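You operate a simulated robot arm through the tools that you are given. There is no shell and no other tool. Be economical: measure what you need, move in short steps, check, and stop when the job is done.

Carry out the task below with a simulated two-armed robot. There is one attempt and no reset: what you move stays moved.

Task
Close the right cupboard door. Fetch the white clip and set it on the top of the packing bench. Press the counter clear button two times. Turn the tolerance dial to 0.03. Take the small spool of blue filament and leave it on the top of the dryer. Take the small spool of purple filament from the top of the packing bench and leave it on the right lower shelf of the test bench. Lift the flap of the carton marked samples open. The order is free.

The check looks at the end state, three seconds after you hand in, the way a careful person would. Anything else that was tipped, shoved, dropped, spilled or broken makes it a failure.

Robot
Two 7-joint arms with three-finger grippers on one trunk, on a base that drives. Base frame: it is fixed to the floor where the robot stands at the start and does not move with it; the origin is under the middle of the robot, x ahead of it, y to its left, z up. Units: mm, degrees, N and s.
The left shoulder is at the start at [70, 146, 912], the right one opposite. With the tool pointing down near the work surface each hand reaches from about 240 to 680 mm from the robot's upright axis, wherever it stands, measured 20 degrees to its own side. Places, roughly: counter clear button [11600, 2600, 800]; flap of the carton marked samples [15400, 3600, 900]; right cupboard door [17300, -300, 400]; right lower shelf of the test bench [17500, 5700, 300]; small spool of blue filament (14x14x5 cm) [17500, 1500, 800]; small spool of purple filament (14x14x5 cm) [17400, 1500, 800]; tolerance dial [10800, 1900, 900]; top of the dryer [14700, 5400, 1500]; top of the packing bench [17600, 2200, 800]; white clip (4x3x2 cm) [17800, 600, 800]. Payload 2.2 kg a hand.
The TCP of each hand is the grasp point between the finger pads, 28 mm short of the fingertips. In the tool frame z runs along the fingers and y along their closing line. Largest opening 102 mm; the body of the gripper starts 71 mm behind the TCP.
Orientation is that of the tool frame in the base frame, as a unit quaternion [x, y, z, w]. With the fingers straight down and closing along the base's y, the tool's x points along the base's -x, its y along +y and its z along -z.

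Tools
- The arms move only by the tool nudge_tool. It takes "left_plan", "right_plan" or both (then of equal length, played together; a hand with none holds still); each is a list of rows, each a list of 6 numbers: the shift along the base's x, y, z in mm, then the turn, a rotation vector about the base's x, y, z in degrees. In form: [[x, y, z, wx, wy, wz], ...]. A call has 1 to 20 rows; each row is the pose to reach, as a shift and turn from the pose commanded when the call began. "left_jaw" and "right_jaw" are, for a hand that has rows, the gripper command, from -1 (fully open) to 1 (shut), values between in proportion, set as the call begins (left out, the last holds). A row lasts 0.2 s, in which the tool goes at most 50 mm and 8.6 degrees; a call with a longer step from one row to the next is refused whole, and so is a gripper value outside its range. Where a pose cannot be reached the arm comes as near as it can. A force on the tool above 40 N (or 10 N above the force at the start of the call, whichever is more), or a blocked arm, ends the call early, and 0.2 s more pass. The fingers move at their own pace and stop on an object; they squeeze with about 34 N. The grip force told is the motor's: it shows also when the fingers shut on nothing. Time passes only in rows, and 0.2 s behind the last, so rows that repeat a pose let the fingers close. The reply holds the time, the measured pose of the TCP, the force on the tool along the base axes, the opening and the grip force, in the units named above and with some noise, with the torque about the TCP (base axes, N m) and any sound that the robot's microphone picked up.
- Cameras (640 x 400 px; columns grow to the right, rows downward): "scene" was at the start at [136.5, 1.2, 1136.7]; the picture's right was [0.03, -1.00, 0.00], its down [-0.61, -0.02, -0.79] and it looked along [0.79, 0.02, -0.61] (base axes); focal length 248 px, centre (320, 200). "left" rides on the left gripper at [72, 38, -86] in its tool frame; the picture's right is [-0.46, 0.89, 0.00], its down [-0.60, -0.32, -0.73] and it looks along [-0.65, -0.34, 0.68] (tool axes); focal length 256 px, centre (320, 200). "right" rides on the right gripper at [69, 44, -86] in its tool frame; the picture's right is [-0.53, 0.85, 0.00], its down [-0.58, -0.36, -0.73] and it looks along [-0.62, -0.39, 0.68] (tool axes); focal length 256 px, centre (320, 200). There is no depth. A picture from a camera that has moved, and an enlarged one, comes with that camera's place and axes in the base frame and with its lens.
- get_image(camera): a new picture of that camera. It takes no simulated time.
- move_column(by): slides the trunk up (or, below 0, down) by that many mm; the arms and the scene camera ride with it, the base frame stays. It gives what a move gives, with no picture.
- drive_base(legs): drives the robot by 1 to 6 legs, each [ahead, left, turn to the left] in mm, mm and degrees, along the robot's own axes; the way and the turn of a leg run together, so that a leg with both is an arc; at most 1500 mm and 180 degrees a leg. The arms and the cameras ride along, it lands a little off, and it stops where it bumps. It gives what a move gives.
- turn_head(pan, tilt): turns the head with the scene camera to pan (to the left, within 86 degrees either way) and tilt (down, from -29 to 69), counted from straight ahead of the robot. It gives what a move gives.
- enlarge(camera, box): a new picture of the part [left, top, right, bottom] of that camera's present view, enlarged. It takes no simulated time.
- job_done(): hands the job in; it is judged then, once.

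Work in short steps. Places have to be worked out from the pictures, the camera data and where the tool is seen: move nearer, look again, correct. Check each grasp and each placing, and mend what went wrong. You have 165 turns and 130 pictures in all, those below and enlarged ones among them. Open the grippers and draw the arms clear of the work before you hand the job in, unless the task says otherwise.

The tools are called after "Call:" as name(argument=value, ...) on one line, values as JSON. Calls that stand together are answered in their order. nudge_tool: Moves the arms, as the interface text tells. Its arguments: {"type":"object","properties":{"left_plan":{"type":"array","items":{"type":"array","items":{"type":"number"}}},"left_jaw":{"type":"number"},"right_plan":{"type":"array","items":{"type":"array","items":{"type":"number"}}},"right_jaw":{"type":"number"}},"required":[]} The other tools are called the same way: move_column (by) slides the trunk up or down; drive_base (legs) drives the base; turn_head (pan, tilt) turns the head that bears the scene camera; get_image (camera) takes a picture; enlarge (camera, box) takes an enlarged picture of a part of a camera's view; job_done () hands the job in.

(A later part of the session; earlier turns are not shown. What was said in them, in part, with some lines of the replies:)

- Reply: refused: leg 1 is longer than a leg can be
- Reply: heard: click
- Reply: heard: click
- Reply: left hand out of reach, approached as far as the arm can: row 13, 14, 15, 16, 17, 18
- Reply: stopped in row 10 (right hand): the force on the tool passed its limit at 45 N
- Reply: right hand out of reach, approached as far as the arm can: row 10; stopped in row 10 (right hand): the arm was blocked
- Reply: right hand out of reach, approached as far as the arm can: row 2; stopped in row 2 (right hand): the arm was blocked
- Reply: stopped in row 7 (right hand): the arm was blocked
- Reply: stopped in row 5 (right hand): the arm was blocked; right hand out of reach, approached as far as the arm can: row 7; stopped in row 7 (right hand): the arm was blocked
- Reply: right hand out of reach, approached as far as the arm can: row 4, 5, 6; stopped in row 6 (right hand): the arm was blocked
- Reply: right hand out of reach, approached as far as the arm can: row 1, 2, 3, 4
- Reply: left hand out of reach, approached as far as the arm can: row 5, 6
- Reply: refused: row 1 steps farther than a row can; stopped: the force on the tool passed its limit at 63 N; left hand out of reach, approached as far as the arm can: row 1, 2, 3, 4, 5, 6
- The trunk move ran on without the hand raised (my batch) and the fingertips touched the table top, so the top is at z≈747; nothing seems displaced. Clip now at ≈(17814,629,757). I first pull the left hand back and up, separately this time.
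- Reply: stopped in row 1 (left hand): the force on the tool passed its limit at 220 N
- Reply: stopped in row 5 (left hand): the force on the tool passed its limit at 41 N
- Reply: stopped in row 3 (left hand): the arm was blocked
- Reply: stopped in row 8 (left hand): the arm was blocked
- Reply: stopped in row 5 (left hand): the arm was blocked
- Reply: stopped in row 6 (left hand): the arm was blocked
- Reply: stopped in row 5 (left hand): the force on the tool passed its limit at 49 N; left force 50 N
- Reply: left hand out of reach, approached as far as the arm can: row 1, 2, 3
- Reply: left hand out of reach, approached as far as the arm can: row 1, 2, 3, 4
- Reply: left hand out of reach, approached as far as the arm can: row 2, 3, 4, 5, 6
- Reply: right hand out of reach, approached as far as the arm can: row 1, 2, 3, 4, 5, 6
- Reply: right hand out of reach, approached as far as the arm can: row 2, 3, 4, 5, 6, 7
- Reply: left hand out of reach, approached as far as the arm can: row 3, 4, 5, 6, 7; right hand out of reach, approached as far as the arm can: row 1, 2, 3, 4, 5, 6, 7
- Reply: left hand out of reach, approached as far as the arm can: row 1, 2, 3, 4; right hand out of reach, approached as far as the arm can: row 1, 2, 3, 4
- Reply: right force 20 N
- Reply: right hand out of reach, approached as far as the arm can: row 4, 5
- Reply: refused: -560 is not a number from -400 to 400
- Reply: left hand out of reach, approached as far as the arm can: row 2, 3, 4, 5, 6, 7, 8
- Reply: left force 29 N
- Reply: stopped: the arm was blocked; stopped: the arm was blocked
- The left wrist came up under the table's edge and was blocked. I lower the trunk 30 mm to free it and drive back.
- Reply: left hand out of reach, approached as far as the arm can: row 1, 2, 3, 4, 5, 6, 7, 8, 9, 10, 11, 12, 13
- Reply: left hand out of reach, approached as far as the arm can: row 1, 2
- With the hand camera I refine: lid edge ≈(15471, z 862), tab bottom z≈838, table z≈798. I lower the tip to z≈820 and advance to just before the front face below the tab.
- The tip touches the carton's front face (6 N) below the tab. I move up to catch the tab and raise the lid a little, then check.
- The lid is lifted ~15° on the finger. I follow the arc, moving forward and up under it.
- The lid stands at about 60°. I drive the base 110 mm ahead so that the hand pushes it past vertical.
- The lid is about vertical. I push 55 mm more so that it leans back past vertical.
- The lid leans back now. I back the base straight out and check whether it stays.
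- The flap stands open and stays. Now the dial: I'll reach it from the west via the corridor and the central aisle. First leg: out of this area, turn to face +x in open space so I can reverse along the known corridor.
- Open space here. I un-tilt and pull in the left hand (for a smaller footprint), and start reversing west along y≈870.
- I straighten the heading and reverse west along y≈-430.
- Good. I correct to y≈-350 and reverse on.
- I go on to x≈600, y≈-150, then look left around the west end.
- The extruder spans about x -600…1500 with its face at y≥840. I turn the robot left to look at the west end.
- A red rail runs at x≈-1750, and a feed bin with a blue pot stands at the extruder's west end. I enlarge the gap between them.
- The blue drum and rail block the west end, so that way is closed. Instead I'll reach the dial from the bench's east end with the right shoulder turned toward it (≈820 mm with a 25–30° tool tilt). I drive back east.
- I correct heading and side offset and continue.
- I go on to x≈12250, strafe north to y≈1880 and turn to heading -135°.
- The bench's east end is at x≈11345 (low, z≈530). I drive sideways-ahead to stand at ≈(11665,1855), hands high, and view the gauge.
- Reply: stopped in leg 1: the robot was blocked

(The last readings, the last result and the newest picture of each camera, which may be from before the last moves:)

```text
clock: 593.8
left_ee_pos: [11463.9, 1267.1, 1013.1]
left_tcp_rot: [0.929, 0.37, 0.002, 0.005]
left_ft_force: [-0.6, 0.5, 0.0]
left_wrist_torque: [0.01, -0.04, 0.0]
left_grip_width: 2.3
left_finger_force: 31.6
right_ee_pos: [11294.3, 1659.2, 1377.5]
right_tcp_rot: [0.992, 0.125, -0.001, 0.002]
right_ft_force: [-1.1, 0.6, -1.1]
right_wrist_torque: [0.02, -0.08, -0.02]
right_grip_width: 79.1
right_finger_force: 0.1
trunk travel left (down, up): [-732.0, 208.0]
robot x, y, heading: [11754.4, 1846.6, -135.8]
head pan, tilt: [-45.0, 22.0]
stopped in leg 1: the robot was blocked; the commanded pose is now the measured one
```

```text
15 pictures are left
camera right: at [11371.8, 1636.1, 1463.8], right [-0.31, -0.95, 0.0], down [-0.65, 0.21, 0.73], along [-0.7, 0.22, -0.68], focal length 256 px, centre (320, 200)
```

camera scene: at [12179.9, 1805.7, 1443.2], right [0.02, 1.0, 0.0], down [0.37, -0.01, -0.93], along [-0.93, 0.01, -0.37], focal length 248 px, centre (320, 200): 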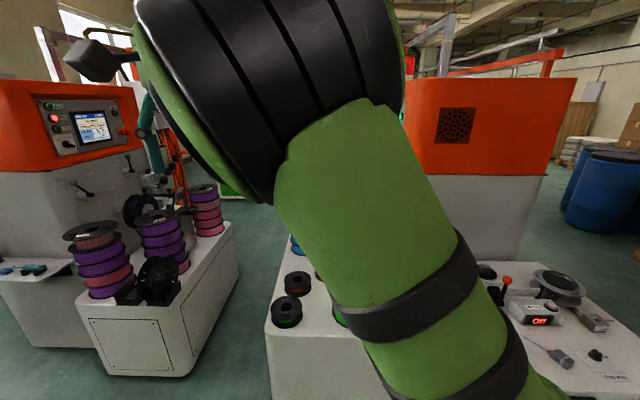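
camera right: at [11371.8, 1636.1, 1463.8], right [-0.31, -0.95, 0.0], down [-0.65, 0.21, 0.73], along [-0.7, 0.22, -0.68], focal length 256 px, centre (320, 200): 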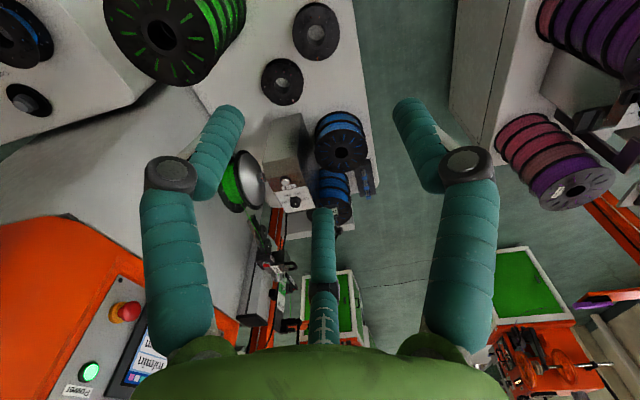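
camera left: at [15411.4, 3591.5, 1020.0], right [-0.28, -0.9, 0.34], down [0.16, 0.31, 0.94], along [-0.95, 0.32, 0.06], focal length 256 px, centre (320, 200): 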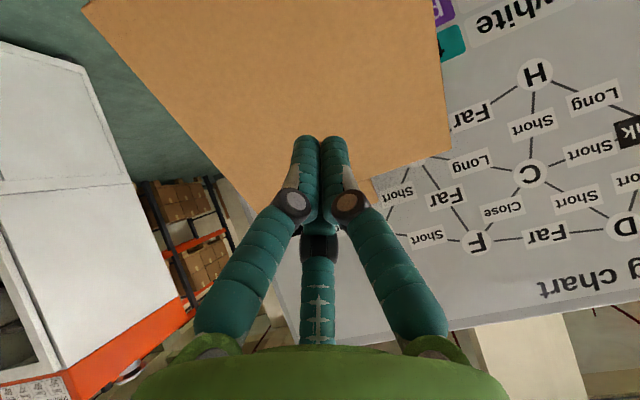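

The base was stopped by the bench (its corner points west at this heading). I enlarge the gauge as seen from the right hand.

Call:
enlarge(camera="right", box=[240, 110, 368, 230])

```text
3.33 times, centred on (304, 170) of right
camera zoom: at [11371.8, 1636.1, 1463.8], right [-0.31, -0.95, 0.0], down [-0.65, 0.21, 0.73], along [-0.7, 0.22, -0.68], focal length 853 px, centre (373, 300)
```

zoom: 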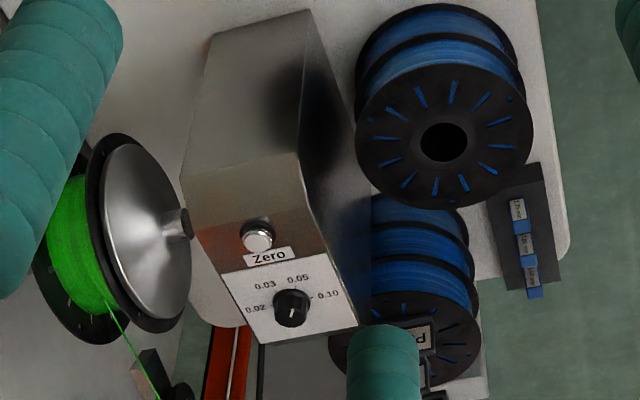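

The dial is clear now: centre ≈(10781,1910,872), scale 0.02 toward +y, 0.03 between +y and +x, 0.05 toward +x, 0.10 toward -y. Best reach is with my right side facing west: I turn to heading -90° and strafe toward the bench end.

Call:
drive_base(legs=[[-60, 60, 0], [0, 0, 45.8], [0, -175, 0]])

```text
clock: 597.8
left_ee_pos: [11964.7, 1237.3, 1016.9]
left_tcp_rot: [0.712, 0.702, 0.004, 0.005]
left_ft_force: [-0.8, 1.0, 0.1]
left_wrist_torque: [0.05, -0.08, -0.02]
left_grip_width: 2.1
left_finger_force: 31.6
right_ee_pos: [11564.2, 1389.3, 1376.7]
right_tcp_rot: [0.866, 0.5, 0.001, 0.005]
right_ft_force: [-0.9, -0.6, -0.5]
right_wrist_torque: [-0.04, -0.12, 0.0]
right_grip_width: 78.9
right_finger_force: 0.1
trunk travel left (down, up): [-732.0, 208.0]
robot x, y, heading: [11750.0, 1844.5, -89.8]
head pan, tilt: [-45.0, 22.0]
stopped in leg 3: the robot was blocked; the commanded pose is now the measured one
```

Blocked again at x≈11750, so the bench end is too far east for a reach from here. The remaining way is under line 1's strand (z≈900–1050) between puller and post at x≈9450: with the trunk fully down the robot is only ~760 mm tall. I drive back to the corridor at (9450,-420).

Call:
drive_base(legs=[[0, 550, 0], [1500, 0, 0], [760, 0, 0], [0, 0, 89.8], [-1450, 0, 0], [-1400, 0, 0]])

Call:
turn_head(pan=75, tilt=20)

Call:
get_image(camera="scene")

```text
clock: 628.9
left_ee_pos: [10031.5, -106.9, 1015.4]
left_tcp_rot: [0.03, 1.0, 0.004, 0.001]
left_ft_force: [-0.6, 0.6, 0.6]
left_wrist_torque: [0.01, -0.02, -0.01]
left_grip_width: 2.0
left_finger_force: 31.3
right_ee_pos: [9862.2, -497.5, 1379.0]
right_tcp_rot: [0.279, 0.96, 0.001, 0.003]
right_ft_force: [-0.1, 0.1, 0.6]
right_wrist_torque: [-0.02, 0.03, 0.0]
right_grip_width: 79.0
right_finger_force: 0.1
trunk travel left (down, up): [-732.0, 208.0]
robot x, y, heading: [9410.3, -296.2, -2.2]
head pan, tilt: [-45.0, 22.0]
```

```text
clock: 630.9
left_ee_pos: [10031.0, -107.4, 1014.6]
left_tcp_rot: [0.03, 1.0, 0.004, 0.001]
left_ft_force: [-0.1, -0.1, -0.2]
left_wrist_torque: [0.02, 0.01, 0.0]
left_grip_width: 2.3
left_finger_force: 31.5
right_ee_pos: [9861.0, -497.3, 1379.3]
right_tcp_rot: [0.28, 0.96, 0.002, 0.003]
right_ft_force: [0.4, 0.1, 0.4]
right_wrist_torque: [-0.02, 0.02, 0.0]
right_grip_width: 78.9
right_finger_force: 0.0
trunk travel left (down, up): [-732.0, 208.0]
robot x, y, heading: [9411.8, -297.9, -2.6]
head pan, tilt: [75.0, 20.0]
```

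```text
13 pictures are left
camera scene: at [9490.7, -211.7, 1446.4], right [0.95, -0.3, 0.0], down [-0.1, -0.33, -0.94], along [0.28, 0.9, -0.34], focal length 248 px, centre (320, 200)
```

scene: 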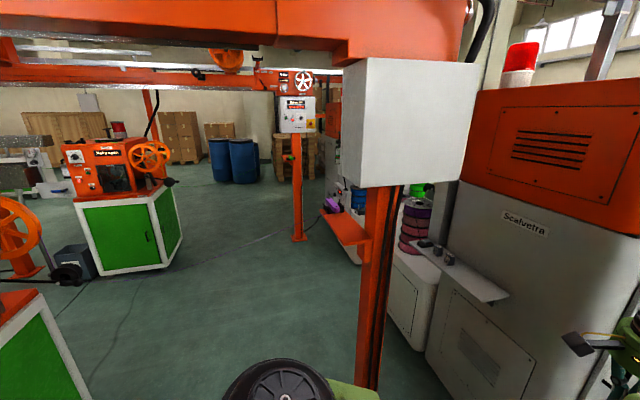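

Now the crossing is clear: the strand runs from ≈(8960, z 1000) to the tray at ≈(9750, z 1090) at y≈600, with free floor below. I lower the trunk fully and the right hand too.

Call:
move_column(by=-400)

Call:
move_column(by=-328)

Call:
nudge_tool(right_plan=[[5, 0, -40, 0, 0, 0], [10, 0, -80, 0, 0, 0], [20, 0, -120, 0, 0, 0], [30, 0, -160, 0, 0, 0], [40, 0, -200, 0, 0, 0], [50, 0, -240, 0, 0, 0], [50, 0, -240, 0, 0, 0]])

Call:
drive_base(legs=[[0, 0, 92.4]])

Call:
turn_head(pan=0, tilt=-10)

Call:
get_image(camera="scene")

```text
clock: 634.7
left_ee_pos: [10031.5, -107.4, 615.1]
left_tcp_rot: [0.029, 1.0, 0.004, 0.001]
left_ft_force: [0.3, 0.0, -0.6]
left_wrist_torque: [0.03, -0.04, -0.02]
left_grip_width: 2.2
left_finger_force: 31.6
right_ee_pos: [9861.0, -497.0, 979.0]
right_tcp_rot: [0.28, 0.96, 0.001, 0.002]
right_ft_force: [-0.2, 0.0, -0.5]
right_wrist_torque: [-0.01, -0.01, 0.01]
right_grip_width: 78.8
right_finger_force: 0.1
trunk travel left (down, up): [-332.0, 608.0]
robot x, y, heading: [9411.0, -297.7, -2.5]
head pan, tilt: [75.0, 20.0]
```

```text
clock: 637.9
left_ee_pos: [10030.8, -107.2, 286.4]
left_tcp_rot: [0.03, 1.0, 0.003, 0.001]
left_ft_force: [-0.6, -0.2, 0.5]
left_wrist_torque: [-0.02, 0.01, 0.02]
left_grip_width: 2.2
left_finger_force: 31.6
right_ee_pos: [9862.6, -497.1, 651.2]
right_tcp_rot: [0.28, 0.96, 0.001, 0.003]
right_ft_force: [0.3, 0.3, -0.9]
right_wrist_torque: [-0.02, 0.01, 0.03]
right_grip_width: 78.9
right_finger_force: 0.0
trunk travel left (down, up): [-4.0, 936.0]
robot x, y, heading: [9412.5, -295.3, -2.2]
head pan, tilt: [75.0, 20.0]
```

```text
clock: 639.5
left_ee_pos: [10031.9, -106.8, 284.8]
left_tcp_rot: [0.029, 1.0, 0.003, 0.001]
left_ft_force: [0.4, 0.1, -0.6]
left_wrist_torque: [0.0, 0.03, -0.03]
left_grip_width: 2.3
left_finger_force: 31.8
right_ee_pos: [9933.3, -538.7, 421.4]
right_tcp_rot: [0.296, 0.955, 0.026, -0.001]
right_ft_force: [-1.2, 0.0, -0.4]
right_wrist_torque: [-0.01, -0.02, 0.02]
right_grip_width: 79.0
right_finger_force: 0.1
right hand out of reach, approached as far as the arm can: row 2, 3, 4, 5, 6, 7
trunk travel left (down, up): [-4.0, 936.0]
robot x, y, heading: [9410.0, -301.0, -2.3]
head pan, tilt: [75.0, 20.0]
```

```text
clock: 643.9
left_ee_pos: [9174.9, 305.1, 286.0]
left_tcp_rot: [0.713, -0.701, -0.003, 0.002]
left_ft_force: [-1.0, -0.2, -0.1]
left_wrist_torque: [-0.01, -0.01, -0.01]
left_grip_width: 1.8
left_finger_force: 31.6
right_ee_pos: [9615.2, 240.7, 418.1]
right_tcp_rot: [-0.498, 0.867, 0.013, -0.019]
right_ft_force: [0.5, -0.3, -0.1]
right_wrist_torque: [-0.03, 0.01, -0.02]
right_grip_width: 79.0
right_finger_force: 0.1
trunk travel left (down, up): [-4.0, 936.0]
robot x, y, heading: [9410.1, -296.1, 91.8]
head pan, tilt: [75.0, 20.0]
```

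```text
clock: 645.4
left_ee_pos: [9176.8, 305.7, 287.0]
left_tcp_rot: [0.713, -0.701, -0.003, 0.002]
left_ft_force: [0.2, -0.1, 0.5]
left_wrist_torque: [-0.02, -0.02, 0.02]
left_grip_width: 1.9
left_finger_force: 31.3
right_ee_pos: [9616.2, 241.1, 417.2]
right_tcp_rot: [-0.497, 0.867, 0.015, -0.021]
right_ft_force: [0.0, 0.5, 0.7]
right_wrist_torque: [-0.01, 0.02, 0.01]
right_grip_width: 78.9
right_finger_force: 0.0
trunk travel left (down, up): [-4.0, 936.0]
robot x, y, heading: [9410.5, -297.1, 92.1]
head pan, tilt: [0.0, -10.0]
```

```text
12 pictures are left
camera scene: at [9408.1, -164.1, 765.9], right [1.0, 0.03, 0.0], down [-0.01, 0.17, -0.98], along [-0.03, 0.98, 0.17], focal length 248 px, centre (320, 200)
```

scene: 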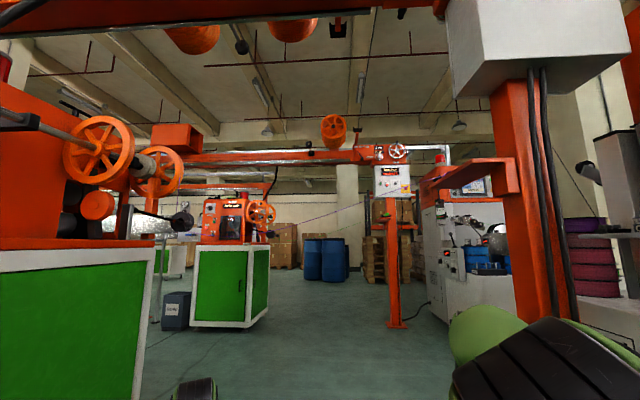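

Triangulated: strand from (8816,819,z 878) to the tray (9790,792,z 1008); at my path it is ≥918 mm, and my top is ~800 or less. I tuck the head down and drive north beneath it into the central aisle.

Call:
turn_head(pan=0, tilt=65)

Call:
drive_base(legs=[[0, -20, -2], [1450, 0, 0], [230, 0, 0]])

Call:
turn_head(pan=-70, tilt=0)

Call:
get_image(camera="scene")

```text
clock: 646.9
left_ee_pos: [9174.6, 305.9, 286.7]
left_tcp_rot: [0.714, -0.7, -0.003, 0.002]
left_ft_force: [0.8, 0.4, -0.3]
left_wrist_torque: [0.01, -0.01, 0.03]
left_grip_width: 2.2
left_finger_force: 31.2
right_ee_pos: [9616.6, 240.6, 418.0]
right_tcp_rot: [-0.497, 0.868, 0.014, -0.021]
right_ft_force: [-0.3, 0.6, 0.7]
right_wrist_torque: [-0.01, -0.02, -0.01]
right_grip_width: 79.2
right_finger_force: 0.1
trunk travel left (down, up): [-4.0, 936.0]
robot x, y, heading: [9415.1, -292.3, 92.0]
head pan, tilt: [0.0, 65.0]
```

```text
clock: 655.8
left_ee_pos: [9205.9, 1991.7, 286.6]
left_tcp_rot: [-0.705, 0.709, 0.004, -0.003]
left_ft_force: [-0.8, 0.5, 0.5]
left_wrist_torque: [0.04, 0.04, 0.0]
left_grip_width: 1.9
left_finger_force: 31.1
right_ee_pos: [9646.1, 1915.5, 418.7]
right_tcp_rot: [-0.486, 0.874, 0.014, -0.02]
right_ft_force: [-0.7, 0.1, -0.9]
right_wrist_torque: [0.0, 0.03, 0.01]
right_grip_width: 78.8
right_finger_force: 0.0
trunk travel left (down, up): [-4.0, 936.0]
robot x, y, heading: [9428.4, 1384.0, 90.2]
head pan, tilt: [0.0, 65.0]
```

```text
clock: 657.2
left_ee_pos: [9206.0, 1990.2, 285.9]
left_tcp_rot: [-0.705, 0.709, 0.003, -0.003]
left_ft_force: [0.2, -0.7, -0.2]
left_wrist_torque: [0.02, 0.0, 0.0]
left_grip_width: 2.2
left_finger_force: 31.5
right_ee_pos: [9645.1, 1916.1, 417.3]
right_tcp_rot: [-0.485, 0.874, 0.013, -0.021]
right_ft_force: [1.1, 0.7, -0.6]
right_wrist_torque: [0.01, 0.02, 0.02]
right_grip_width: 79.4
right_finger_force: 0.0
trunk travel left (down, up): [-4.0, 936.0]
robot x, y, heading: [9428.9, 1383.8, 90.7]
head pan, tilt: [-70.0, 0.0]
```

```text
11 pictures are left
camera scene: at [9512.1, 1463.5, 750.7], right [0.35, -0.94, 0.0], down [0.0, 0.0, -1.0], along [0.94, 0.35, 0.0], focal length 248 px, centre (320, 200)
```

scene: 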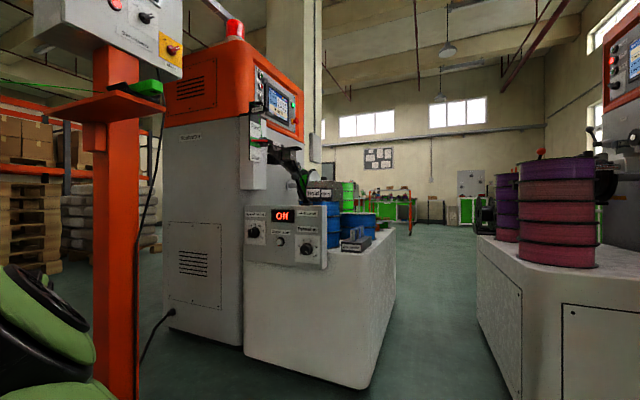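

Crossed under the strand without contact. I enlarge the gauge panel, which faces me.

Call:
enlarge(camera="scene", box=[228, 180, 356, 280])

```text
4.00 times, centred on (292, 230) of scene
camera zoom: at [9512.1, 1463.5, 750.7], right [0.35, -0.94, 0.0], down [0.0, 0.0, -1.0], along [0.94, 0.35, 0.0], focal length 991 px, centre (432, 80)
```

zoom: 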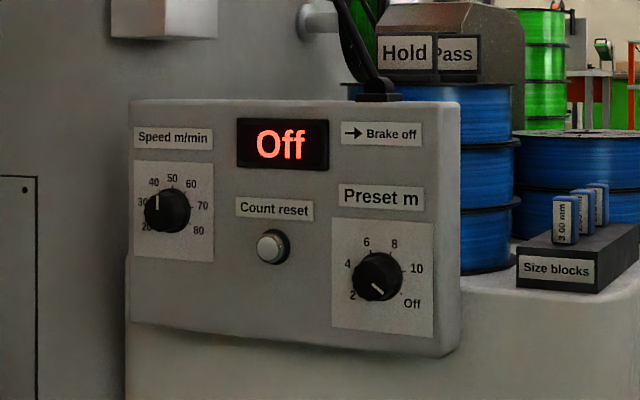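

This front panel is another device; the gauge with the tolerance dial stands just behind it at ≈(10781,1910). The bench's west face is at x≈10540. I raise the trunk, turn to face +x and drive to (10220,1710), so the left hand can reach the dial.

Call:
move_column(by=400)

Call:
move_column(by=400)

Call:
drive_base(legs=[[0, 0, -90.5], [450, 326, 0]])

Call:
turn_head(pan=12, tilt=25)

Call:
get_image(camera="scene")

```text
clock: 661.0
left_ee_pos: [9206.9, 1991.2, 686.7]
left_tcp_rot: [-0.704, 0.71, 0.003, -0.001]
left_ft_force: [0.9, 0.5, -0.4]
left_wrist_torque: [-0.01, -0.01, 0.02]
left_grip_width: 2.2
left_finger_force: 31.5
right_ee_pos: [9645.8, 1915.8, 817.9]
right_tcp_rot: [-0.485, 0.874, 0.015, -0.021]
right_ft_force: [-0.4, 0.3, 0.3]
right_wrist_torque: [0.01, -0.01, 0.04]
right_grip_width: 79.2
right_finger_force: 0.1
trunk travel left (down, up): [-404.0, 536.0]
robot x, y, heading: [9423.4, 1382.3, 90.3]
head pan, tilt: [-70.0, 0.0]
```

```text
clock: 664.9
left_ee_pos: [9206.6, 1991.2, 1087.1]
left_tcp_rot: [-0.704, 0.71, 0.003, -0.002]
left_ft_force: [0.3, 0.0, 1.0]
left_wrist_torque: [-0.02, 0.0, -0.03]
left_grip_width: 2.2
left_finger_force: 31.6
right_ee_pos: [9645.1, 1917.1, 1218.5]
right_tcp_rot: [-0.485, 0.874, 0.015, -0.02]
right_ft_force: [0.5, -0.7, 0.1]
right_wrist_torque: [-0.05, -0.03, 0.0]
right_grip_width: 78.9
right_finger_force: 0.1
trunk travel left (down, up): [-804.0, 136.0]
robot x, y, heading: [9430.2, 1384.6, 90.6]
head pan, tilt: [-70.0, 0.0]
```

```text
clock: 671.9
left_ee_pos: [10481.4, 1934.0, 1087.3]
left_tcp_rot: [0.0, 1.0, 0.003, 0.001]
left_ft_force: [-0.1, -0.1, 0.1]
left_wrist_torque: [0.0, 0.0, 0.03]
left_grip_width: 2.3
left_finger_force: 31.4
right_ee_pos: [10410.4, 1496.1, 1219.2]
right_tcp_rot: [0.271, 0.962, 0.026, -0.005]
right_ft_force: [-1.2, 0.3, 0.3]
right_wrist_torque: [0.03, -0.01, 0.0]
right_grip_width: 79.1
right_finger_force: 0.1
trunk travel left (down, up): [-804.0, 136.0]
robot x, y, heading: [9878.0, 1707.7, 0.9]
head pan, tilt: [-70.0, 0.0]
```

```text
clock: 673.5
left_ee_pos: [10482.8, 1936.6, 1086.2]
left_tcp_rot: [0.0, 1.0, 0.004, 0.001]
left_ft_force: [0.4, -0.9, 0.2]
left_wrist_torque: [0.01, -0.01, -0.01]
left_grip_width: 2.1
left_finger_force: 32.0
right_ee_pos: [10411.7, 1497.1, 1218.3]
right_tcp_rot: [0.271, 0.962, 0.024, -0.005]
right_ft_force: [-1.0, -0.3, 0.5]
right_wrist_torque: [0.02, -0.01, -0.04]
right_grip_width: 79.0
right_finger_force: 0.1
trunk travel left (down, up): [-804.0, 136.0]
robot x, y, heading: [9873.2, 1713.3, 1.0]
head pan, tilt: [12.0, 25.0]
```

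```text
9 pictures are left
camera scene: at [10016.5, 1730.1, 1510.4], right [0.22, -0.97, 0.0], down [-0.41, -0.09, -0.91], along [0.88, 0.2, -0.42], focal length 248 px, centre (320, 200)
```

scene: 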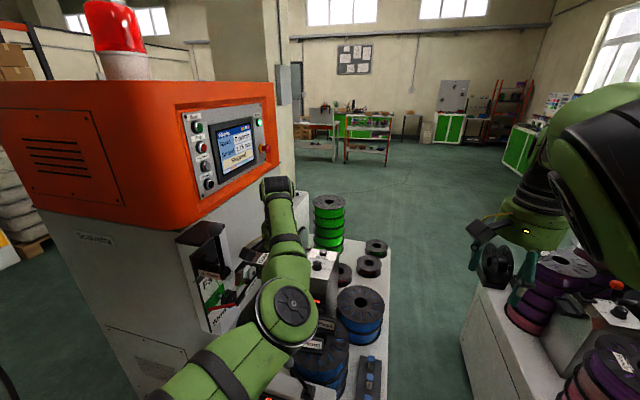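

The gauge's dial panel is visible at px (322,260). I enlarge it to read the pointer.

Call:
enlarge(camera="scene", box=[296, 236, 352, 306])

```text
5.71 times, centred on (324, 271) of scene
camera zoom: at [10016.5, 1730.1, 1510.4], right [0.22, -0.97, 0.0], down [-0.41, -0.09, -0.91], along [0.88, 0.2, -0.42], focal length 1415 px, centre (297, -206)
```

zoom: 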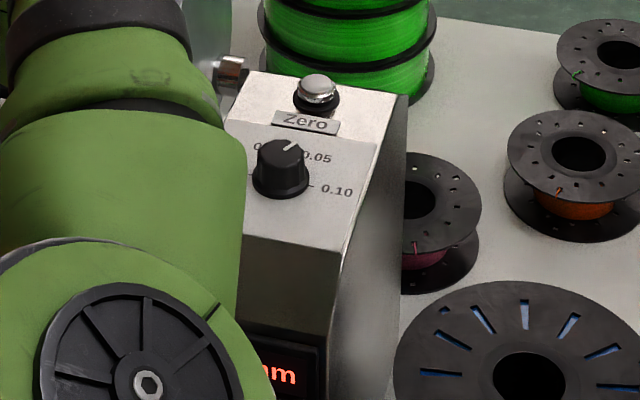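

The pointer stands at 0.05; 0.03 is ≈60° counter-clockwise. I drive 310 mm nearer, keeping the left hand high, then tilt it 20° forward over the knob and partly open it.

Call:
drive_base(legs=[[305, -10, -1]])

Call:
nudge_tool(left_plan=[[0, -8, -15, 0, -7, 0], [0, -15, -35, 0, -14, 0], [0, -22, -60, 0, -20, 0], [0, -22, -90, 0, -20, 0], [0, -22, -90, 0, -20, 0]], left_jaw=-0.2)

Call:
get_image(camera="left")

```text
clock: 675.3
left_ee_pos: [10739.4, 1921.1, 1084.1]
left_tcp_rot: [0.006, 1.0, 0.004, -0.001]
left_ft_force: [0.4, 0.2, -1.0]
left_wrist_torque: [0.02, 0.11, 0.0]
left_grip_width: 2.3
left_finger_force: 31.4
right_ee_pos: [10662.0, 1481.7, 1214.1]
right_tcp_rot: [0.28, 0.96, 0.026, -0.008]
right_ft_force: [0.4, 0.7, 0.1]
right_wrist_torque: [0.0, 0.12, -0.02]
right_grip_width: 78.9
right_finger_force: 0.1
trunk travel left (down, up): [-804.0, 136.0]
robot x, y, heading: [10125.3, 1705.8, 0.2]
head pan, tilt: [12.0, 25.0]
stopped in leg 1: the robot was blocked; the commanded pose is now the measured one
```

```text
clock: 676.5
left_ee_pos: [10736.4, 1907.0, 1002.0]
left_tcp_rot: [0.003, 0.984, 0.009, 0.18]
left_ft_force: [0.6, 0.0, -0.3]
left_wrist_torque: [-0.01, 0.01, 0.02]
left_grip_width: 61.3
left_finger_force: 0.1
right_ee_pos: [10655.3, 1481.3, 1217.2]
right_tcp_rot: [0.28, 0.96, 0.026, -0.005]
right_ft_force: [-1.3, 0.5, -1.2]
right_wrist_torque: [0.0, 0.01, 0.0]
right_grip_width: 79.1
right_finger_force: 0.2
trunk travel left (down, up): [-804.0, 136.0]
robot x, y, heading: [10123.3, 1703.9, 0.0]
head pan, tilt: [12.0, 25.0]
```

```text
7 pictures are left
camera left: at [10639.9, 1943.7, 1057.8], right [0.44, 0.88, 0.18], down [0.31, -0.33, 0.89], along [0.85, -0.33, -0.42], focal length 256 px, centre (320, 200)
```

left: 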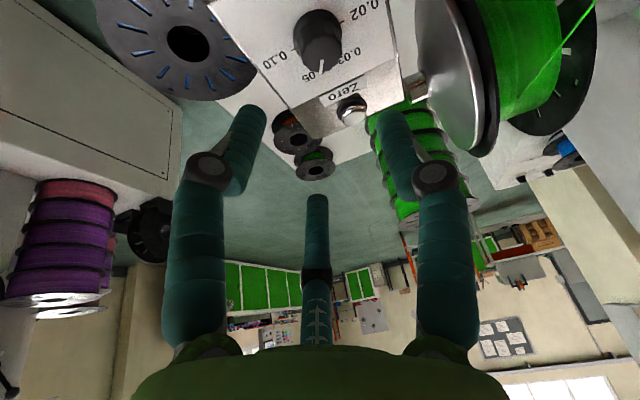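

The knob lies ≈28 mm nearer and 16 mm left of the tool axis. I shift and come down to z≈940, then look again.

Call:
nudge_tool(left_plan=[[-2, 8, -25, 0, 0, 0], [-4, 15, -50, 0, 0, 0], [-4, 15, -62, 0, 0, 0], [-4, 15, -62, 0, 0, 0]])

Call:
get_image(camera="left")

```text
clock: 677.5
left_ee_pos: [10730.3, 1914.7, 933.3]
left_tcp_rot: [0.008, 0.984, 0.004, 0.176]
left_ft_force: [0.0, -0.3, 0.4]
left_wrist_torque: [0.04, 0.01, -0.01]
left_grip_width: 61.1
left_finger_force: 0.0
right_ee_pos: [10655.8, 1481.3, 1218.4]
right_tcp_rot: [0.279, 0.96, 0.026, -0.005]
right_ft_force: [-0.4, -0.1, 0.3]
right_wrist_torque: [-0.01, 0.01, -0.03]
right_grip_width: 79.2
right_finger_force: 0.1
trunk travel left (down, up): [-804.0, 136.0]
robot x, y, heading: [10128.8, 1703.9, 0.2]
head pan, tilt: [12.0, 25.0]
```

```text
6 pictures are left
camera left: at [10633.8, 1952.9, 991.0], right [0.45, 0.88, 0.17], down [0.31, -0.33, 0.89], along [0.84, -0.35, -0.42], focal length 256 px, centre (320, 200)
```

left: 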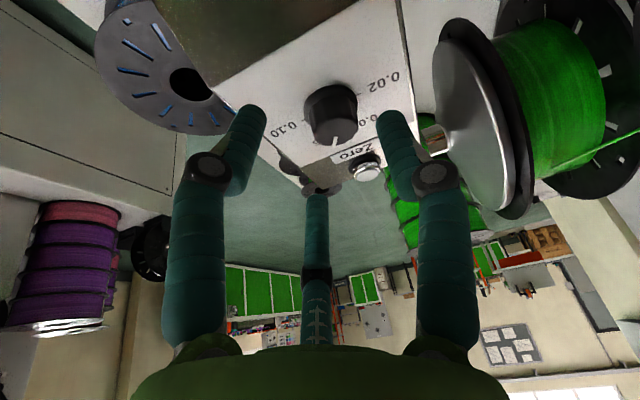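

Two rays agree: knob centre (10757,1921,876). I lower the open fingers around it: TCP to ≈(10752,1921,893).

Call:
nudge_tool(left_plan=[[14, 6, -4, 0, 0, 0], [18, 7, -16, 0, 0, 0], [21, 7, -28, 0, 0, 0], [23, 7, -36, 0, 0, 0], [24, 7, -40, 0, 0, 0], [24, 7, -40, 0, 0, 0]])

Call:
get_image(camera="left")

```text
clock: 678.9
left_ee_pos: [10754.6, 1921.0, 895.2]
left_tcp_rot: [0.006, 0.985, 0.004, 0.175]
left_ft_force: [-0.4, -0.4, 0.2]
left_wrist_torque: [0.02, 0.04, 0.02]
left_grip_width: 61.4
left_finger_force: 0.1
right_ee_pos: [10655.3, 1481.1, 1217.7]
right_tcp_rot: [0.28, 0.96, 0.026, -0.005]
right_ft_force: [0.1, -0.4, 0.9]
right_wrist_torque: [-0.02, -0.01, 0.02]
right_grip_width: 79.1
right_finger_force: 0.2
trunk travel left (down, up): [-804.0, 136.0]
robot x, y, heading: [10128.5, 1706.6, 0.1]
head pan, tilt: [12.0, 25.0]
```

```text
5 pictures are left
camera left: at [10658.4, 1959.3, 951.8], right [0.45, 0.88, 0.17], down [0.31, -0.33, 0.89], along [0.84, -0.35, -0.42], focal length 256 px, centre (320, 200)
```

left: 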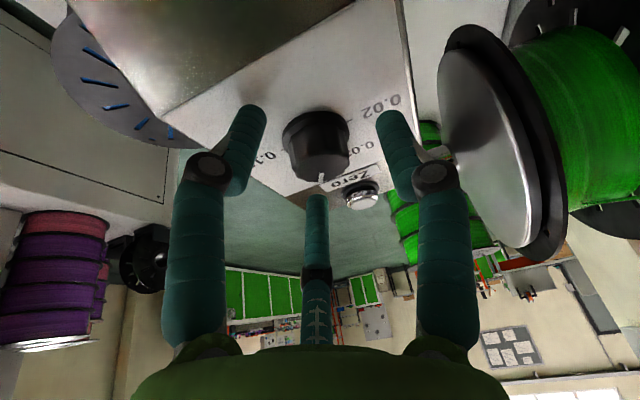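

The knob is centred between the fingers. I close on it and then turn +55° about the knob axis.

Call:
nudge_tool(left_plan=[[0, 0, 0, 0, 0, 0], [0, 0, 0, 0, 0, 0], [0, 0, 0, 0, 0, 0]], left_jaw=1)

Call:
nudge_tool(left_plan=[[0, 0, 0, -2.6, 0, 7.0], [0, 0, 0, -5.2, 0, 14.1], [0, 0, 0, -7.8, 0, 21.1], [0, 0, 0, -10.4, 0, 28.1], [0, 0, 0, -13, 0, 35.2], [0, 0, 0, -15.6, 0, 42.2], [0, 0, 0, -18.2, 0, 49.2], [0, 0, 0, -19.1, 0, 51.6], [0, 0, 0, -19.1, 0, 51.6]])

Call:
get_image(camera="left")

```text
clock: 679.7
left_ee_pos: [10751.5, 1921.9, 900.4]
left_tcp_rot: [0.007, 0.984, 0.005, 0.178]
left_ft_force: [-18.2, 1.9, 19.9]
left_wrist_torque: [-0.14, 0.25, -0.05]
left_grip_width: 2.2
left_finger_force: 31.4
right_ee_pos: [10647.9, 1482.9, 1222.3]
right_tcp_rot: [0.28, 0.96, 0.028, -0.002]
right_ft_force: [-0.7, 0.7, 0.2]
right_wrist_torque: [0.01, 0.0, 0.0]
right_grip_width: 79.0
right_finger_force: 0.0
trunk travel left (down, up): [-804.0, 136.0]
robot x, y, heading: [10124.8, 1704.8, -0.0]
head pan, tilt: [12.0, 25.0]
```

```text
clock: 681.7
left_ee_pos: [10752.2, 1918.4, 900.8]
left_tcp_rot: [-0.448, 0.876, -0.079, 0.158]
left_ft_force: [-7.7, -11.3, 24.9]
left_wrist_torque: [-0.25, 0.06, -0.2]
left_grip_width: 6.0
left_finger_force: 31.4
right_ee_pos: [10649.3, 1477.4, 1220.1]
right_tcp_rot: [0.28, 0.959, 0.028, -0.003]
right_ft_force: [-0.8, 0.3, 0.6]
right_wrist_torque: [-0.03, 0.0, 0.0]
right_grip_width: 78.7
right_finger_force: 0.0
trunk travel left (down, up): [-804.0, 136.0]
robot x, y, heading: [10123.8, 1705.6, 0.3]
head pan, tilt: [12.0, 25.0]
```

```text
4 pictures are left
camera left: at [10653.7, 1881.9, 956.4], right [-0.42, 0.9, -0.15], down [0.32, 0.3, 0.9], along [0.85, 0.33, -0.41], focal length 256 px, centre (320, 200)
```

left: 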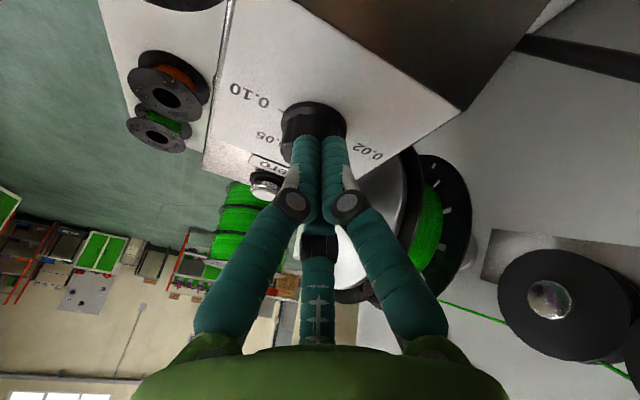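

The fingers closed just above the knob (its top is at ≈874). I lift, reopen, rotate back, and will go ~14 mm deeper.

Call:
nudge_tool(left_plan=[[-5, 0, 12, 0, 0, 0], [-9, 0, 23, 0, 0, 0], [-9, 0, 23, 2.6, 0, -7.0], [-9, 0, 23, 5.2, 0, -14.1], [-9, 0, 23, 7.8, 0, -21.1], [-9, 0, 23, 10.4, 0, -28.1], [-9, 0, 23, 13, 0, -35.2], [-9, 0, 23, 15.6, 0, -42.2], [-9, 0, 23, 18.2, 0, -49.2], [-9, 0, 23, 19.1, 0, -51.6], [-9, 0, 23, 19.1, 0, -51.6]], left_jaw=-0.2)

Call:
get_image(camera="left")

```text
clock: 684.1
left_ee_pos: [10746.7, 1919.8, 918.1]
left_tcp_rot: [0.007, 0.985, 0.004, 0.175]
left_ft_force: [0.4, -0.6, 0.0]
left_wrist_torque: [0.01, 0.01, -0.02]
left_grip_width: 61.3
left_finger_force: 0.1
right_ee_pos: [10655.2, 1482.1, 1217.9]
right_tcp_rot: [0.279, 0.96, 0.025, -0.004]
right_ft_force: [0.0, 0.4, -0.1]
right_wrist_torque: [0.01, -0.01, 0.02]
right_grip_width: 79.1
right_finger_force: 0.0
trunk travel left (down, up): [-804.0, 136.0]
robot x, y, heading: [10126.8, 1702.0, 0.1]
head pan, tilt: [12.0, 25.0]
```

```text
3 pictures are left
camera left: at [10649.2, 1959.6, 975.1], right [0.45, 0.88, 0.17], down [0.31, -0.33, 0.89], along [0.84, -0.35, -0.42], focal length 256 px, centre (320, 200)
```

left: 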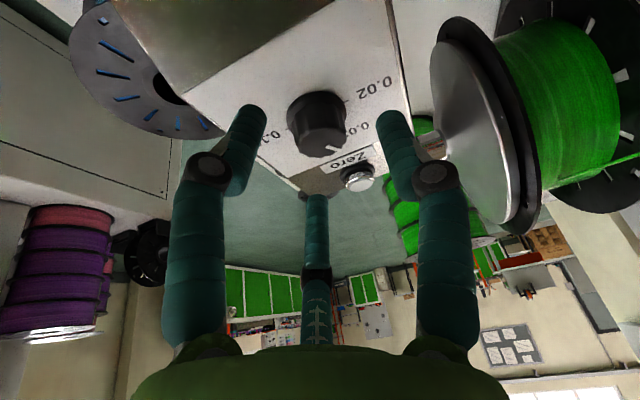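

The knob turned ≈23° by friction: the pointer is now ≈+7°, and 0.03 is at -30°, so 37° remain. I descend deeper (TCP z≈881) around the knob.

Call:
nudge_tool(left_plan=[[4, 1, -12, 0, 0, 0], [8, 1, -24, 0, 0, 0], [11, 1, -32, 0, 0, 0], [13, 1, -38, 0, 0, 0], [13, 1, -38, 0, 0, 0]])

Call:
nudge_tool(left_plan=[[0, 0, 0, 0, 0, 0], [0, 0, 0, 0, 0, 0], [0, 0, 0, 0, 0, 0]], left_jaw=1)

```text
clock: 685.3
left_ee_pos: [10753.7, 1921.1, 883.2]
left_tcp_rot: [0.008, 0.984, 0.004, 0.176]
left_ft_force: [-11.2, -1.6, 16.4]
left_wrist_torque: [-0.33, 0.76, -0.3]
left_grip_width: 72.0
left_finger_force: 6.5
right_ee_pos: [10650.4, 1480.4, 1220.2]
right_tcp_rot: [0.281, 0.959, 0.025, -0.003]
right_ft_force: [0.5, 1.5, -0.6]
right_wrist_torque: [0.01, -0.01, 0.04]
right_grip_width: 78.9
right_finger_force: 0.1
trunk travel left (down, up): [-804.0, 136.0]
robot x, y, heading: [10128.3, 1701.5, -0.2]
head pan, tilt: [12.0, 25.0]
```

```text
clock: 686.1
left_ee_pos: [10763.5, 1915.1, 886.9]
left_tcp_rot: [0.009, 0.983, 0.004, 0.184]
left_ft_force: [16.1, -20.0, 17.4]
left_wrist_torque: [0.65, -0.79, -0.25]
left_grip_width: 36.2
left_finger_force: 45.6
right_ee_pos: [10655.0, 1477.0, 1216.9]
right_tcp_rot: [0.28, 0.96, 0.028, -0.005]
right_ft_force: [-0.6, 0.0, -0.3]
right_wrist_torque: [-0.01, -0.02, 0.01]
right_grip_width: 79.0
right_finger_force: 0.1
trunk travel left (down, up): [-804.0, 136.0]
robot x, y, heading: [10126.1, 1702.4, -0.0]
head pan, tilt: [12.0, 25.0]
```

The knob is gripped (36 mm). I turn +37° in small steps, centring the hand slightly.

Call:
nudge_tool(left_plan=[[2, -4, 4, 0, 0, 0], [2, -4, 4, -2.1, 0, 5.8], [2, -4, 4, -4.3, 0, 11.6], [2, -4, 4, -6.4, 0, 17.4], [2, -4, 4, -8.6, 0, 23.1], [2, -4, 4, -10.7, 0, 28.9], [2, -4, 4, -12.8, 0, 34.7], [2, -4, 4, -12.8, 0, 34.7]])

```text
clock: 687.9
left_ee_pos: [10765.8, 1916.8, 887.5]
left_tcp_rot: [-0.307, 0.935, -0.052, 0.172]
left_ft_force: [21.0, -8.2, 15.6]
left_wrist_torque: [0.33, -0.29, -0.07]
left_grip_width: 35.1
left_finger_force: 45.2
right_ee_pos: [10657.1, 1478.2, 1216.7]
right_tcp_rot: [0.28, 0.96, 0.027, -0.005]
right_ft_force: [0.0, -0.7, -0.7]
right_wrist_torque: [-0.01, 0.01, -0.02]
right_grip_width: 79.2
right_finger_force: 0.1
trunk travel left (down, up): [-804.0, 136.0]
robot x, y, heading: [10124.9, 1704.4, 0.0]
head pan, tilt: [12.0, 25.0]
```

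Turned. I open, lift along the axis and check the pointer.

Call:
nudge_tool(left_plan=[[0, 0, 0, 0, 0, 0], [0, 0, 0, 0, 0, 0], [-5, 0, 13, 0, 0, 0], [-10, 0, 27, 0, 0, 0], [-20, 0, 55, 0, 0, 0], [-25, 0, 75, 0, 0, 0], [-25, 0, 75, 0, 0, 0]], left_jaw=-0.3)

Call:
enlarge(camera="left", box=[220, 0, 420, 150])

```text
clock: 689.5
left_ee_pos: [10736.4, 1917.8, 960.4]
left_tcp_rot: [-0.306, 0.936, -0.051, 0.166]
left_ft_force: [-0.7, -0.4, -0.1]
left_wrist_torque: [0.0, -0.01, -0.01]
left_grip_width: 66.4
left_finger_force: 0.1
right_ee_pos: [10656.2, 1482.7, 1218.9]
right_tcp_rot: [0.28, 0.96, 0.026, -0.005]
right_ft_force: [0.8, 0.0, 1.3]
right_wrist_torque: [-0.02, 0.03, 0.01]
right_grip_width: 79.2
right_finger_force: 0.1
trunk travel left (down, up): [-804.0, 136.0]
robot x, y, heading: [10125.7, 1710.9, 0.1]
head pan, tilt: [12.0, 25.0]
```

```text
2.67 times, centred on (320, 75) of left
camera zoom: at [10631.2, 1905.0, 1013.5], right [-0.14, 0.99, -0.05], down [0.38, 0.1, 0.92], along [0.91, 0.11, -0.39], focal length 683 px, centre (320, 533)
```

zoom: 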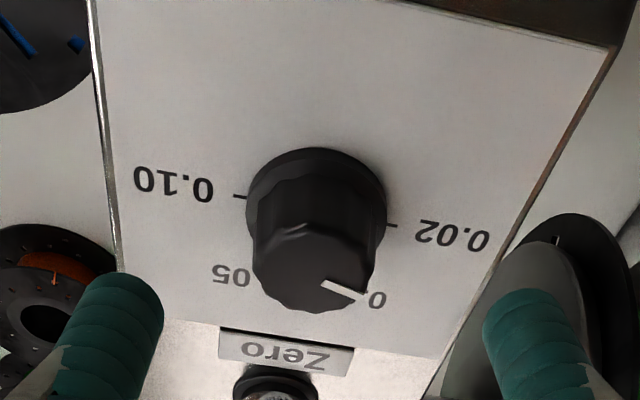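

Judging by the mark's slope, the pointer overshot to about -62° (the first try had turned it nearly the full 55°). I go down again, regrip and turn back 32°.

Call:
nudge_tool(left_plan=[[5, 0, -20, 0, 0, 0], [15, 0, -48, 0, 0, 0], [20, 0, -62, 0, 0, 0], [25, 0, -74, 0, 0, 0], [25, 0, -74, 0, 0, 0]])

Call:
nudge_tool(left_plan=[[0, 0, 0, 0, 0, 0], [0, 0, 0, 0, 0, 0], [0, 0, 0, 0, 0, 0]], left_jaw=1)

Call:
nudge_tool(left_plan=[[0, 0, 0, 2.2, 0, -6.0], [0, 0, 0, 4.4, 0, -12.0], [0, 0, 0, 6.7, 0, -18.0], [0, 0, 0, 8.9, 0, -24.0], [0, 0, 0, 11.1, 0, -30.0], [0, 0, 0, 11.1, 0, -30.0]])

```text
clock: 690.7
left_ee_pos: [10761.3, 1918.7, 887.2]
left_tcp_rot: [-0.307, 0.936, -0.052, 0.165]
left_ft_force: [-0.5, 0.0, -0.1]
left_wrist_torque: [-0.04, -0.01, -0.01]
left_grip_width: 66.3
left_finger_force: 0.1
right_ee_pos: [10655.3, 1482.3, 1218.7]
right_tcp_rot: [0.28, 0.96, 0.026, -0.005]
right_ft_force: [0.3, 0.1, 0.2]
right_wrist_torque: [0.0, -0.01, -0.01]
right_grip_width: 78.9
right_finger_force: 0.1
trunk travel left (down, up): [-804.0, 136.0]
robot x, y, heading: [10123.2, 1700.7, -0.3]
head pan, tilt: [12.0, 25.0]
```

```text
clock: 691.5
left_ee_pos: [10764.0, 1918.2, 890.6]
left_tcp_rot: [-0.305, 0.936, -0.052, 0.17]
left_ft_force: [14.7, 1.6, 13.4]
left_wrist_torque: [-0.45, -0.05, 0.07]
left_grip_width: 36.0
left_finger_force: 33.7
right_ee_pos: [10656.8, 1480.6, 1217.4]
right_tcp_rot: [0.28, 0.96, 0.027, -0.006]
right_ft_force: [1.0, -0.5, -0.2]
right_wrist_torque: [0.03, 0.0, -0.01]
right_grip_width: 79.3
right_finger_force: 0.1
trunk travel left (down, up): [-804.0, 136.0]
robot x, y, heading: [10125.1, 1709.3, 0.2]
head pan, tilt: [12.0, 25.0]
```

```text
clock: 692.9
left_ee_pos: [10764.1, 1915.2, 890.2]
left_tcp_rot: [-0.034, 0.983, -0.003, 0.182]
left_ft_force: [15.0, -9.2, 14.9]
left_wrist_torque: [-0.73, -0.47, -0.08]
left_grip_width: 34.4
left_finger_force: 45.1
right_ee_pos: [10656.1, 1479.3, 1217.1]
right_tcp_rot: [0.28, 0.96, 0.027, -0.005]
right_ft_force: [0.6, -0.1, 0.3]
right_wrist_torque: [-0.01, 0.0, 0.02]
right_grip_width: 79.0
right_finger_force: 0.1
trunk travel left (down, up): [-804.0, 136.0]
robot x, y, heading: [10122.2, 1706.8, 0.2]
head pan, tilt: [12.0, 25.0]
```

I release, lift and check the pointer again.

Call:
nudge_tool(left_plan=[[0, 0, 0, 0, 0, 0], [0, 0, 0, 0, 0, 0], [-5, 0, 13, 0, 0, 0], [-10, 0, 27, 0, 0, 0], [-20, 0, 55, 0, 0, 0], [-25, 0, 75, 0, 0, 0], [-25, 0, 75, 0, 0, 0]], left_jaw=-0.3)

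Call:
enlarge(camera="left", box=[220, 0, 420, 150])

```text
clock: 694.5
left_ee_pos: [10735.1, 1918.6, 960.3]
left_tcp_rot: [-0.037, 0.984, -0.002, 0.175]
left_ft_force: [-0.9, 0.4, 0.3]
left_wrist_torque: [-0.03, 0.01, 0.03]
left_grip_width: 66.5
left_finger_force: 0.1
right_ee_pos: [10655.8, 1482.7, 1217.2]
right_tcp_rot: [0.28, 0.96, 0.026, -0.005]
right_ft_force: [0.6, 0.3, -0.5]
right_wrist_torque: [-0.02, 0.01, 0.0]
right_grip_width: 78.8
right_finger_force: 0.0
trunk travel left (down, up): [-804.0, 136.0]
robot x, y, heading: [10125.6, 1703.0, 0.0]
head pan, tilt: [12.0, 25.0]
```

```text
2.67 times, centred on (320, 75) of left
camera zoom: at [10636.4, 1950.3, 1015.8], right [0.37, 0.92, 0.14], down [0.34, -0.28, 0.9], along [0.86, -0.29, -0.41], focal length 683 px, centre (320, 533)
```

zoom: 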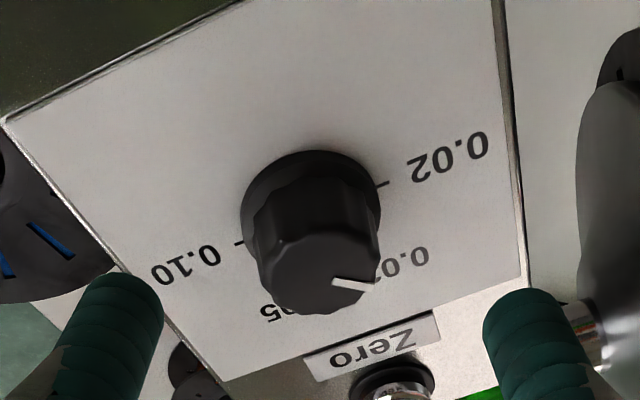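

The mark's slope gives -44° (consistent with the 32° just turned); 0.03 is at -30°. I regrip and turn back 14° more.

Call:
nudge_tool(left_plan=[[5, 0, -20, 0, 0, 0], [15, 0, -48, 0, 0, 0], [20, 0, -62, 0, 0, 0], [25, 0, -74, 0, 0, 0], [25, 0, -74, 0, 0, 0]])

Call:
nudge_tool(left_plan=[[0, 0, 0, 0, 0, 0], [0, 0, 0, 0, 0, 0], [0, 0, 0, 0, 0, 0]], left_jaw=1)

Call:
nudge_tool(left_plan=[[0, 0, 0, 1.6, 0, -4.4], [0, 0, 0, 3.3, 0, -8.8], [0, 0, 0, 4.9, 0, -13.1], [0, 0, 0, 4.9, 0, -13.1]])

Call:
nudge_tool(left_plan=[[0, 0, 0, 0, 0, 0], [0, 0, 0, 0, 0, 0], [-5, 0, 13, 0, 0, 0], [-10, 0, 27, 0, 0, 0], [-20, 0, 55, 0, 0, 0], [-25, 0, 75, 0, 0, 0], [-25, 0, 75, 0, 0, 0]], left_jaw=-0.3)

Call:
enlarge(camera="left", box=[220, 0, 420, 150])

```text
clock: 695.7
left_ee_pos: [10759.9, 1918.9, 886.4]
left_tcp_rot: [-0.036, 0.984, -0.002, 0.176]
left_ft_force: [-0.9, 1.2, 2.9]
left_wrist_torque: [-0.03, 0.2, -0.03]
left_grip_width: 67.3
left_finger_force: 0.3
right_ee_pos: [10654.0, 1482.4, 1218.3]
right_tcp_rot: [0.28, 0.96, 0.026, -0.003]
right_ft_force: [-0.1, -0.2, 0.3]
right_wrist_torque: [-0.02, -0.05, 0.0]
right_grip_width: 79.1
right_finger_force: 0.0
trunk travel left (down, up): [-804.0, 136.0]
robot x, y, heading: [10125.5, 1703.0, -0.1]
head pan, tilt: [12.0, 25.0]
```

```text
clock: 696.5
left_ee_pos: [10764.2, 1915.6, 890.6]
left_tcp_rot: [-0.036, 0.983, -0.002, 0.181]
left_ft_force: [15.0, -6.7, 15.9]
left_wrist_torque: [-0.03, -0.09, -0.07]
left_grip_width: 34.3
left_finger_force: 45.6
right_ee_pos: [10656.4, 1478.5, 1217.3]
right_tcp_rot: [0.28, 0.96, 0.027, -0.005]
right_ft_force: [-0.5, 0.5, -0.8]
right_wrist_torque: [-0.03, -0.02, -0.08]
right_grip_width: 79.1
right_finger_force: 0.0
trunk travel left (down, up): [-804.0, 136.0]
robot x, y, heading: [10122.4, 1704.6, 0.0]
head pan, tilt: [12.0, 25.0]
```

```text
clock: 697.5
left_ee_pos: [10764.4, 1916.2, 890.1]
left_tcp_rot: [0.084, 0.98, 0.021, 0.18]
left_ft_force: [13.4, -8.8, 13.9]
left_wrist_torque: [-0.79, -0.58, -0.13]
left_grip_width: 34.4
left_finger_force: 44.9
right_ee_pos: [10655.1, 1479.1, 1217.4]
right_tcp_rot: [0.28, 0.959, 0.027, -0.005]
right_ft_force: [0.1, -0.1, 0.0]
right_wrist_torque: [0.01, 0.02, 0.0]
right_grip_width: 78.8
right_finger_force: 0.0
trunk travel left (down, up): [-804.0, 136.0]
robot x, y, heading: [10123.0, 1702.9, 0.0]
head pan, tilt: [12.0, 25.0]
```

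```text
clock: 699.1
left_ee_pos: [10735.3, 1917.9, 960.3]
left_tcp_rot: [0.084, 0.981, 0.019, 0.174]
left_ft_force: [-0.4, 0.3, -0.4]
left_wrist_torque: [-0.01, 0.03, 0.0]
left_grip_width: 66.3
left_finger_force: 0.0
right_ee_pos: [10655.6, 1481.9, 1218.7]
right_tcp_rot: [0.28, 0.96, 0.026, -0.004]
right_ft_force: [-0.5, -0.3, -0.4]
right_wrist_torque: [0.03, 0.01, -0.01]
right_grip_width: 79.0
right_finger_force: 0.1
trunk travel left (down, up): [-804.0, 136.0]
robot x, y, heading: [10124.2, 1702.6, 0.0]
head pan, tilt: [12.0, 25.0]
```

```text
2.67 times, centred on (320, 75) of left
camera zoom: at [10644.9, 1967.5, 1020.9], right [0.57, 0.79, 0.22], down [0.26, -0.42, 0.87], along [0.78, -0.44, -0.44], focal length 683 px, centre (320, 533)
```

zoom: 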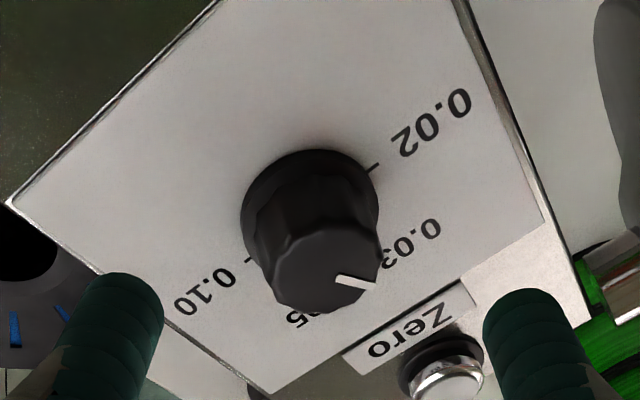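

The mark now points at 0.03 (≈-32° vs -30°). I lift the left hand, open the grippers and back off a little.

Call:
nudge_tool(left_plan=[[-10, 0, 40, 0, 0, 0], [-20, 0, 80, 0, 0, 0], [-30, 0, 120, 0, 0, 0], [-30, 0, 120, 0, 0, 0]], left_jaw=-0.6)

Call:
drive_base(legs=[[-250, 0, 0]])

```text
clock: 700.3
left_ee_pos: [10703.7, 1884.1, 1078.1]
left_tcp_rot: [0.097, 0.981, 0.014, 0.166]
left_ft_force: [-0.3, 0.7, -0.3]
left_wrist_torque: [0.04, 0.01, 0.03]
left_grip_width: 81.7
left_finger_force: 0.0
right_ee_pos: [10654.9, 1463.2, 1216.5]
right_tcp_rot: [0.282, 0.959, 0.031, -0.007]
right_ft_force: [0.3, 0.0, -0.5]
right_wrist_torque: [0.02, 0.03, 0.02]
right_grip_width: 78.9
right_finger_force: 0.1
trunk travel left (down, up): [-804.0, 136.0]
robot x, y, heading: [10122.0, 1699.5, -0.1]
head pan, tilt: [12.0, 25.0]
stopped in row 4 (left hand): the arm was blocked; the commanded pose is now the measured one
```

```text
clock: 701.3
left_ee_pos: [10663.0, 1884.1, 1075.0]
left_tcp_rot: [0.097, 0.981, 0.009, 0.167]
left_ft_force: [-1.2, -0.5, 0.0]
left_wrist_torque: [0.03, 0.02, 0.0]
left_grip_width: 81.5
left_finger_force: 0.0
right_ee_pos: [10614.7, 1467.2, 1216.7]
right_tcp_rot: [0.283, 0.959, 0.03, -0.006]
right_ft_force: [0.7, 0.3, 1.0]
right_wrist_torque: [0.03, -0.02, -0.01]
right_grip_width: 79.1
right_finger_force: 0.2
trunk travel left (down, up): [-804.0, 136.0]
robot x, y, heading: [10089.6, 1701.9, -0.2]
head pan, tilt: [12.0, 25.0]
stopped in leg 1: the robot was blocked; the commanded pose is now the measured one
```

The left arm's outer side seems to touch something on its left. I relieve it by moving gently to the right, away from it.

Call:
drive_base(legs=[[12, 0, 0], [0, -90, 0]])

```text
clock: 702.1
left_ee_pos: [10672.9, 1884.8, 1070.2]
left_tcp_rot: [0.098, 0.982, 0.005, 0.163]
left_ft_force: [0.1, 0.4, -0.3]
left_wrist_torque: [-0.02, 0.0, 0.02]
left_grip_width: 81.6
left_finger_force: 0.0
right_ee_pos: [10624.6, 1470.8, 1216.5]
right_tcp_rot: [0.283, 0.959, 0.028, -0.006]
right_ft_force: [0.4, 0.4, -0.7]
right_wrist_torque: [0.0, -0.01, 0.05]
right_grip_width: 78.9
right_finger_force: 0.1
trunk travel left (down, up): [-804.0, 136.0]
robot x, y, heading: [10093.3, 1702.9, -0.2]
head pan, tilt: [12.0, 25.0]
stopped in leg 1: the robot was blocked; the commanded pose is now the measured one
```

Apparently raising the arm wedged it; I reverse the last lift by ~70 mm to free it.

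Call:
nudge_tool(left_plan=[[5, 5, -20, 0, 0, 0], [10, 12, -45, 0, 0, 0], [12, 18, -70, 0, 0, 0], [12, 18, -70, 0, 0, 0]])

```text
clock: 703.1
left_ee_pos: [10683.1, 1909.6, 998.4]
left_tcp_rot: [0.098, 0.982, 0.004, 0.164]
left_ft_force: [-1.0, -0.3, -0.3]
left_wrist_torque: [-0.07, 0.0, -0.03]
left_grip_width: 81.3
left_finger_force: 0.1
right_ee_pos: [10626.0, 1475.8, 1217.0]
right_tcp_rot: [0.282, 0.959, 0.026, -0.005]
right_ft_force: [-0.4, -0.5, 0.1]
right_wrist_torque: [0.0, 0.01, -0.02]
right_grip_width: 79.1
right_finger_force: 0.0
trunk travel left (down, up): [-804.0, 136.0]
robot x, y, heading: [10097.6, 1703.7, -0.2]
head pan, tilt: [12.0, 25.0]
```

It moves freely again. I sidestep right 70 mm, then back off.

Call:
drive_base(legs=[[0, -70, 0], [-250, 0, 0]])

```text
clock: 705.5
left_ee_pos: [10435.1, 1842.1, 996.9]
left_tcp_rot: [0.095, 0.982, 0.004, 0.163]
left_ft_force: [0.1, 0.4, 0.5]
left_wrist_torque: [0.03, -0.03, 0.02]
left_grip_width: 81.6
left_finger_force: 0.0
right_ee_pos: [10379.1, 1408.8, 1215.8]
right_tcp_rot: [0.28, 0.96, 0.025, -0.006]
right_ft_force: [-0.7, -0.4, 0.0]
right_wrist_torque: [-0.02, 0.01, -0.04]
right_grip_width: 79.2
right_finger_force: 0.0
trunk travel left (down, up): [-804.0, 136.0]
robot x, y, heading: [9848.3, 1633.5, 0.0]
head pan, tilt: [12.0, 25.0]
```

The robot is clear of the bench, both grippers are open, and every task has been carried out; I hand in.

Call:
job_done()

```text
The job is handed in.
```

I carried out all seven jobs and handed in, but I could not check whether the snags listed below disturbed anything.

- **Door:** the right cupboard door is shut and flush with the left one.
- **Clip:** the white clip is on the bare front strip of the packing bench top.
- **Counter:** the clear button was pressed twice, with a click heard each time.
- **Dial:** after two corrections the pointer reads about 0.03, roughly 2° off its mark by my estimate.
- **Blue spool:** it is on the dryer top.
- **Purple spool:** it is on the right lower shelf of the test bench.
- **Carton:** the flap stands open and stayed up when I backed away.

**Snags that may count against the result:**
- The left fingertips hit the small table top during the clip pick-up, at 63 N and once at 220 N. The box and clip looked unmoved afterwards.
- The base bumped the winder benches a few times.
- The left wrist was blocked under the edge of the carton's table. The bench looked undisturbed afterwards.
- After I set the dial, the left arm wedged briefly against something at the winder while I was lifting away. It freed when I lowered it, but I had no pictures left to see what it touched.
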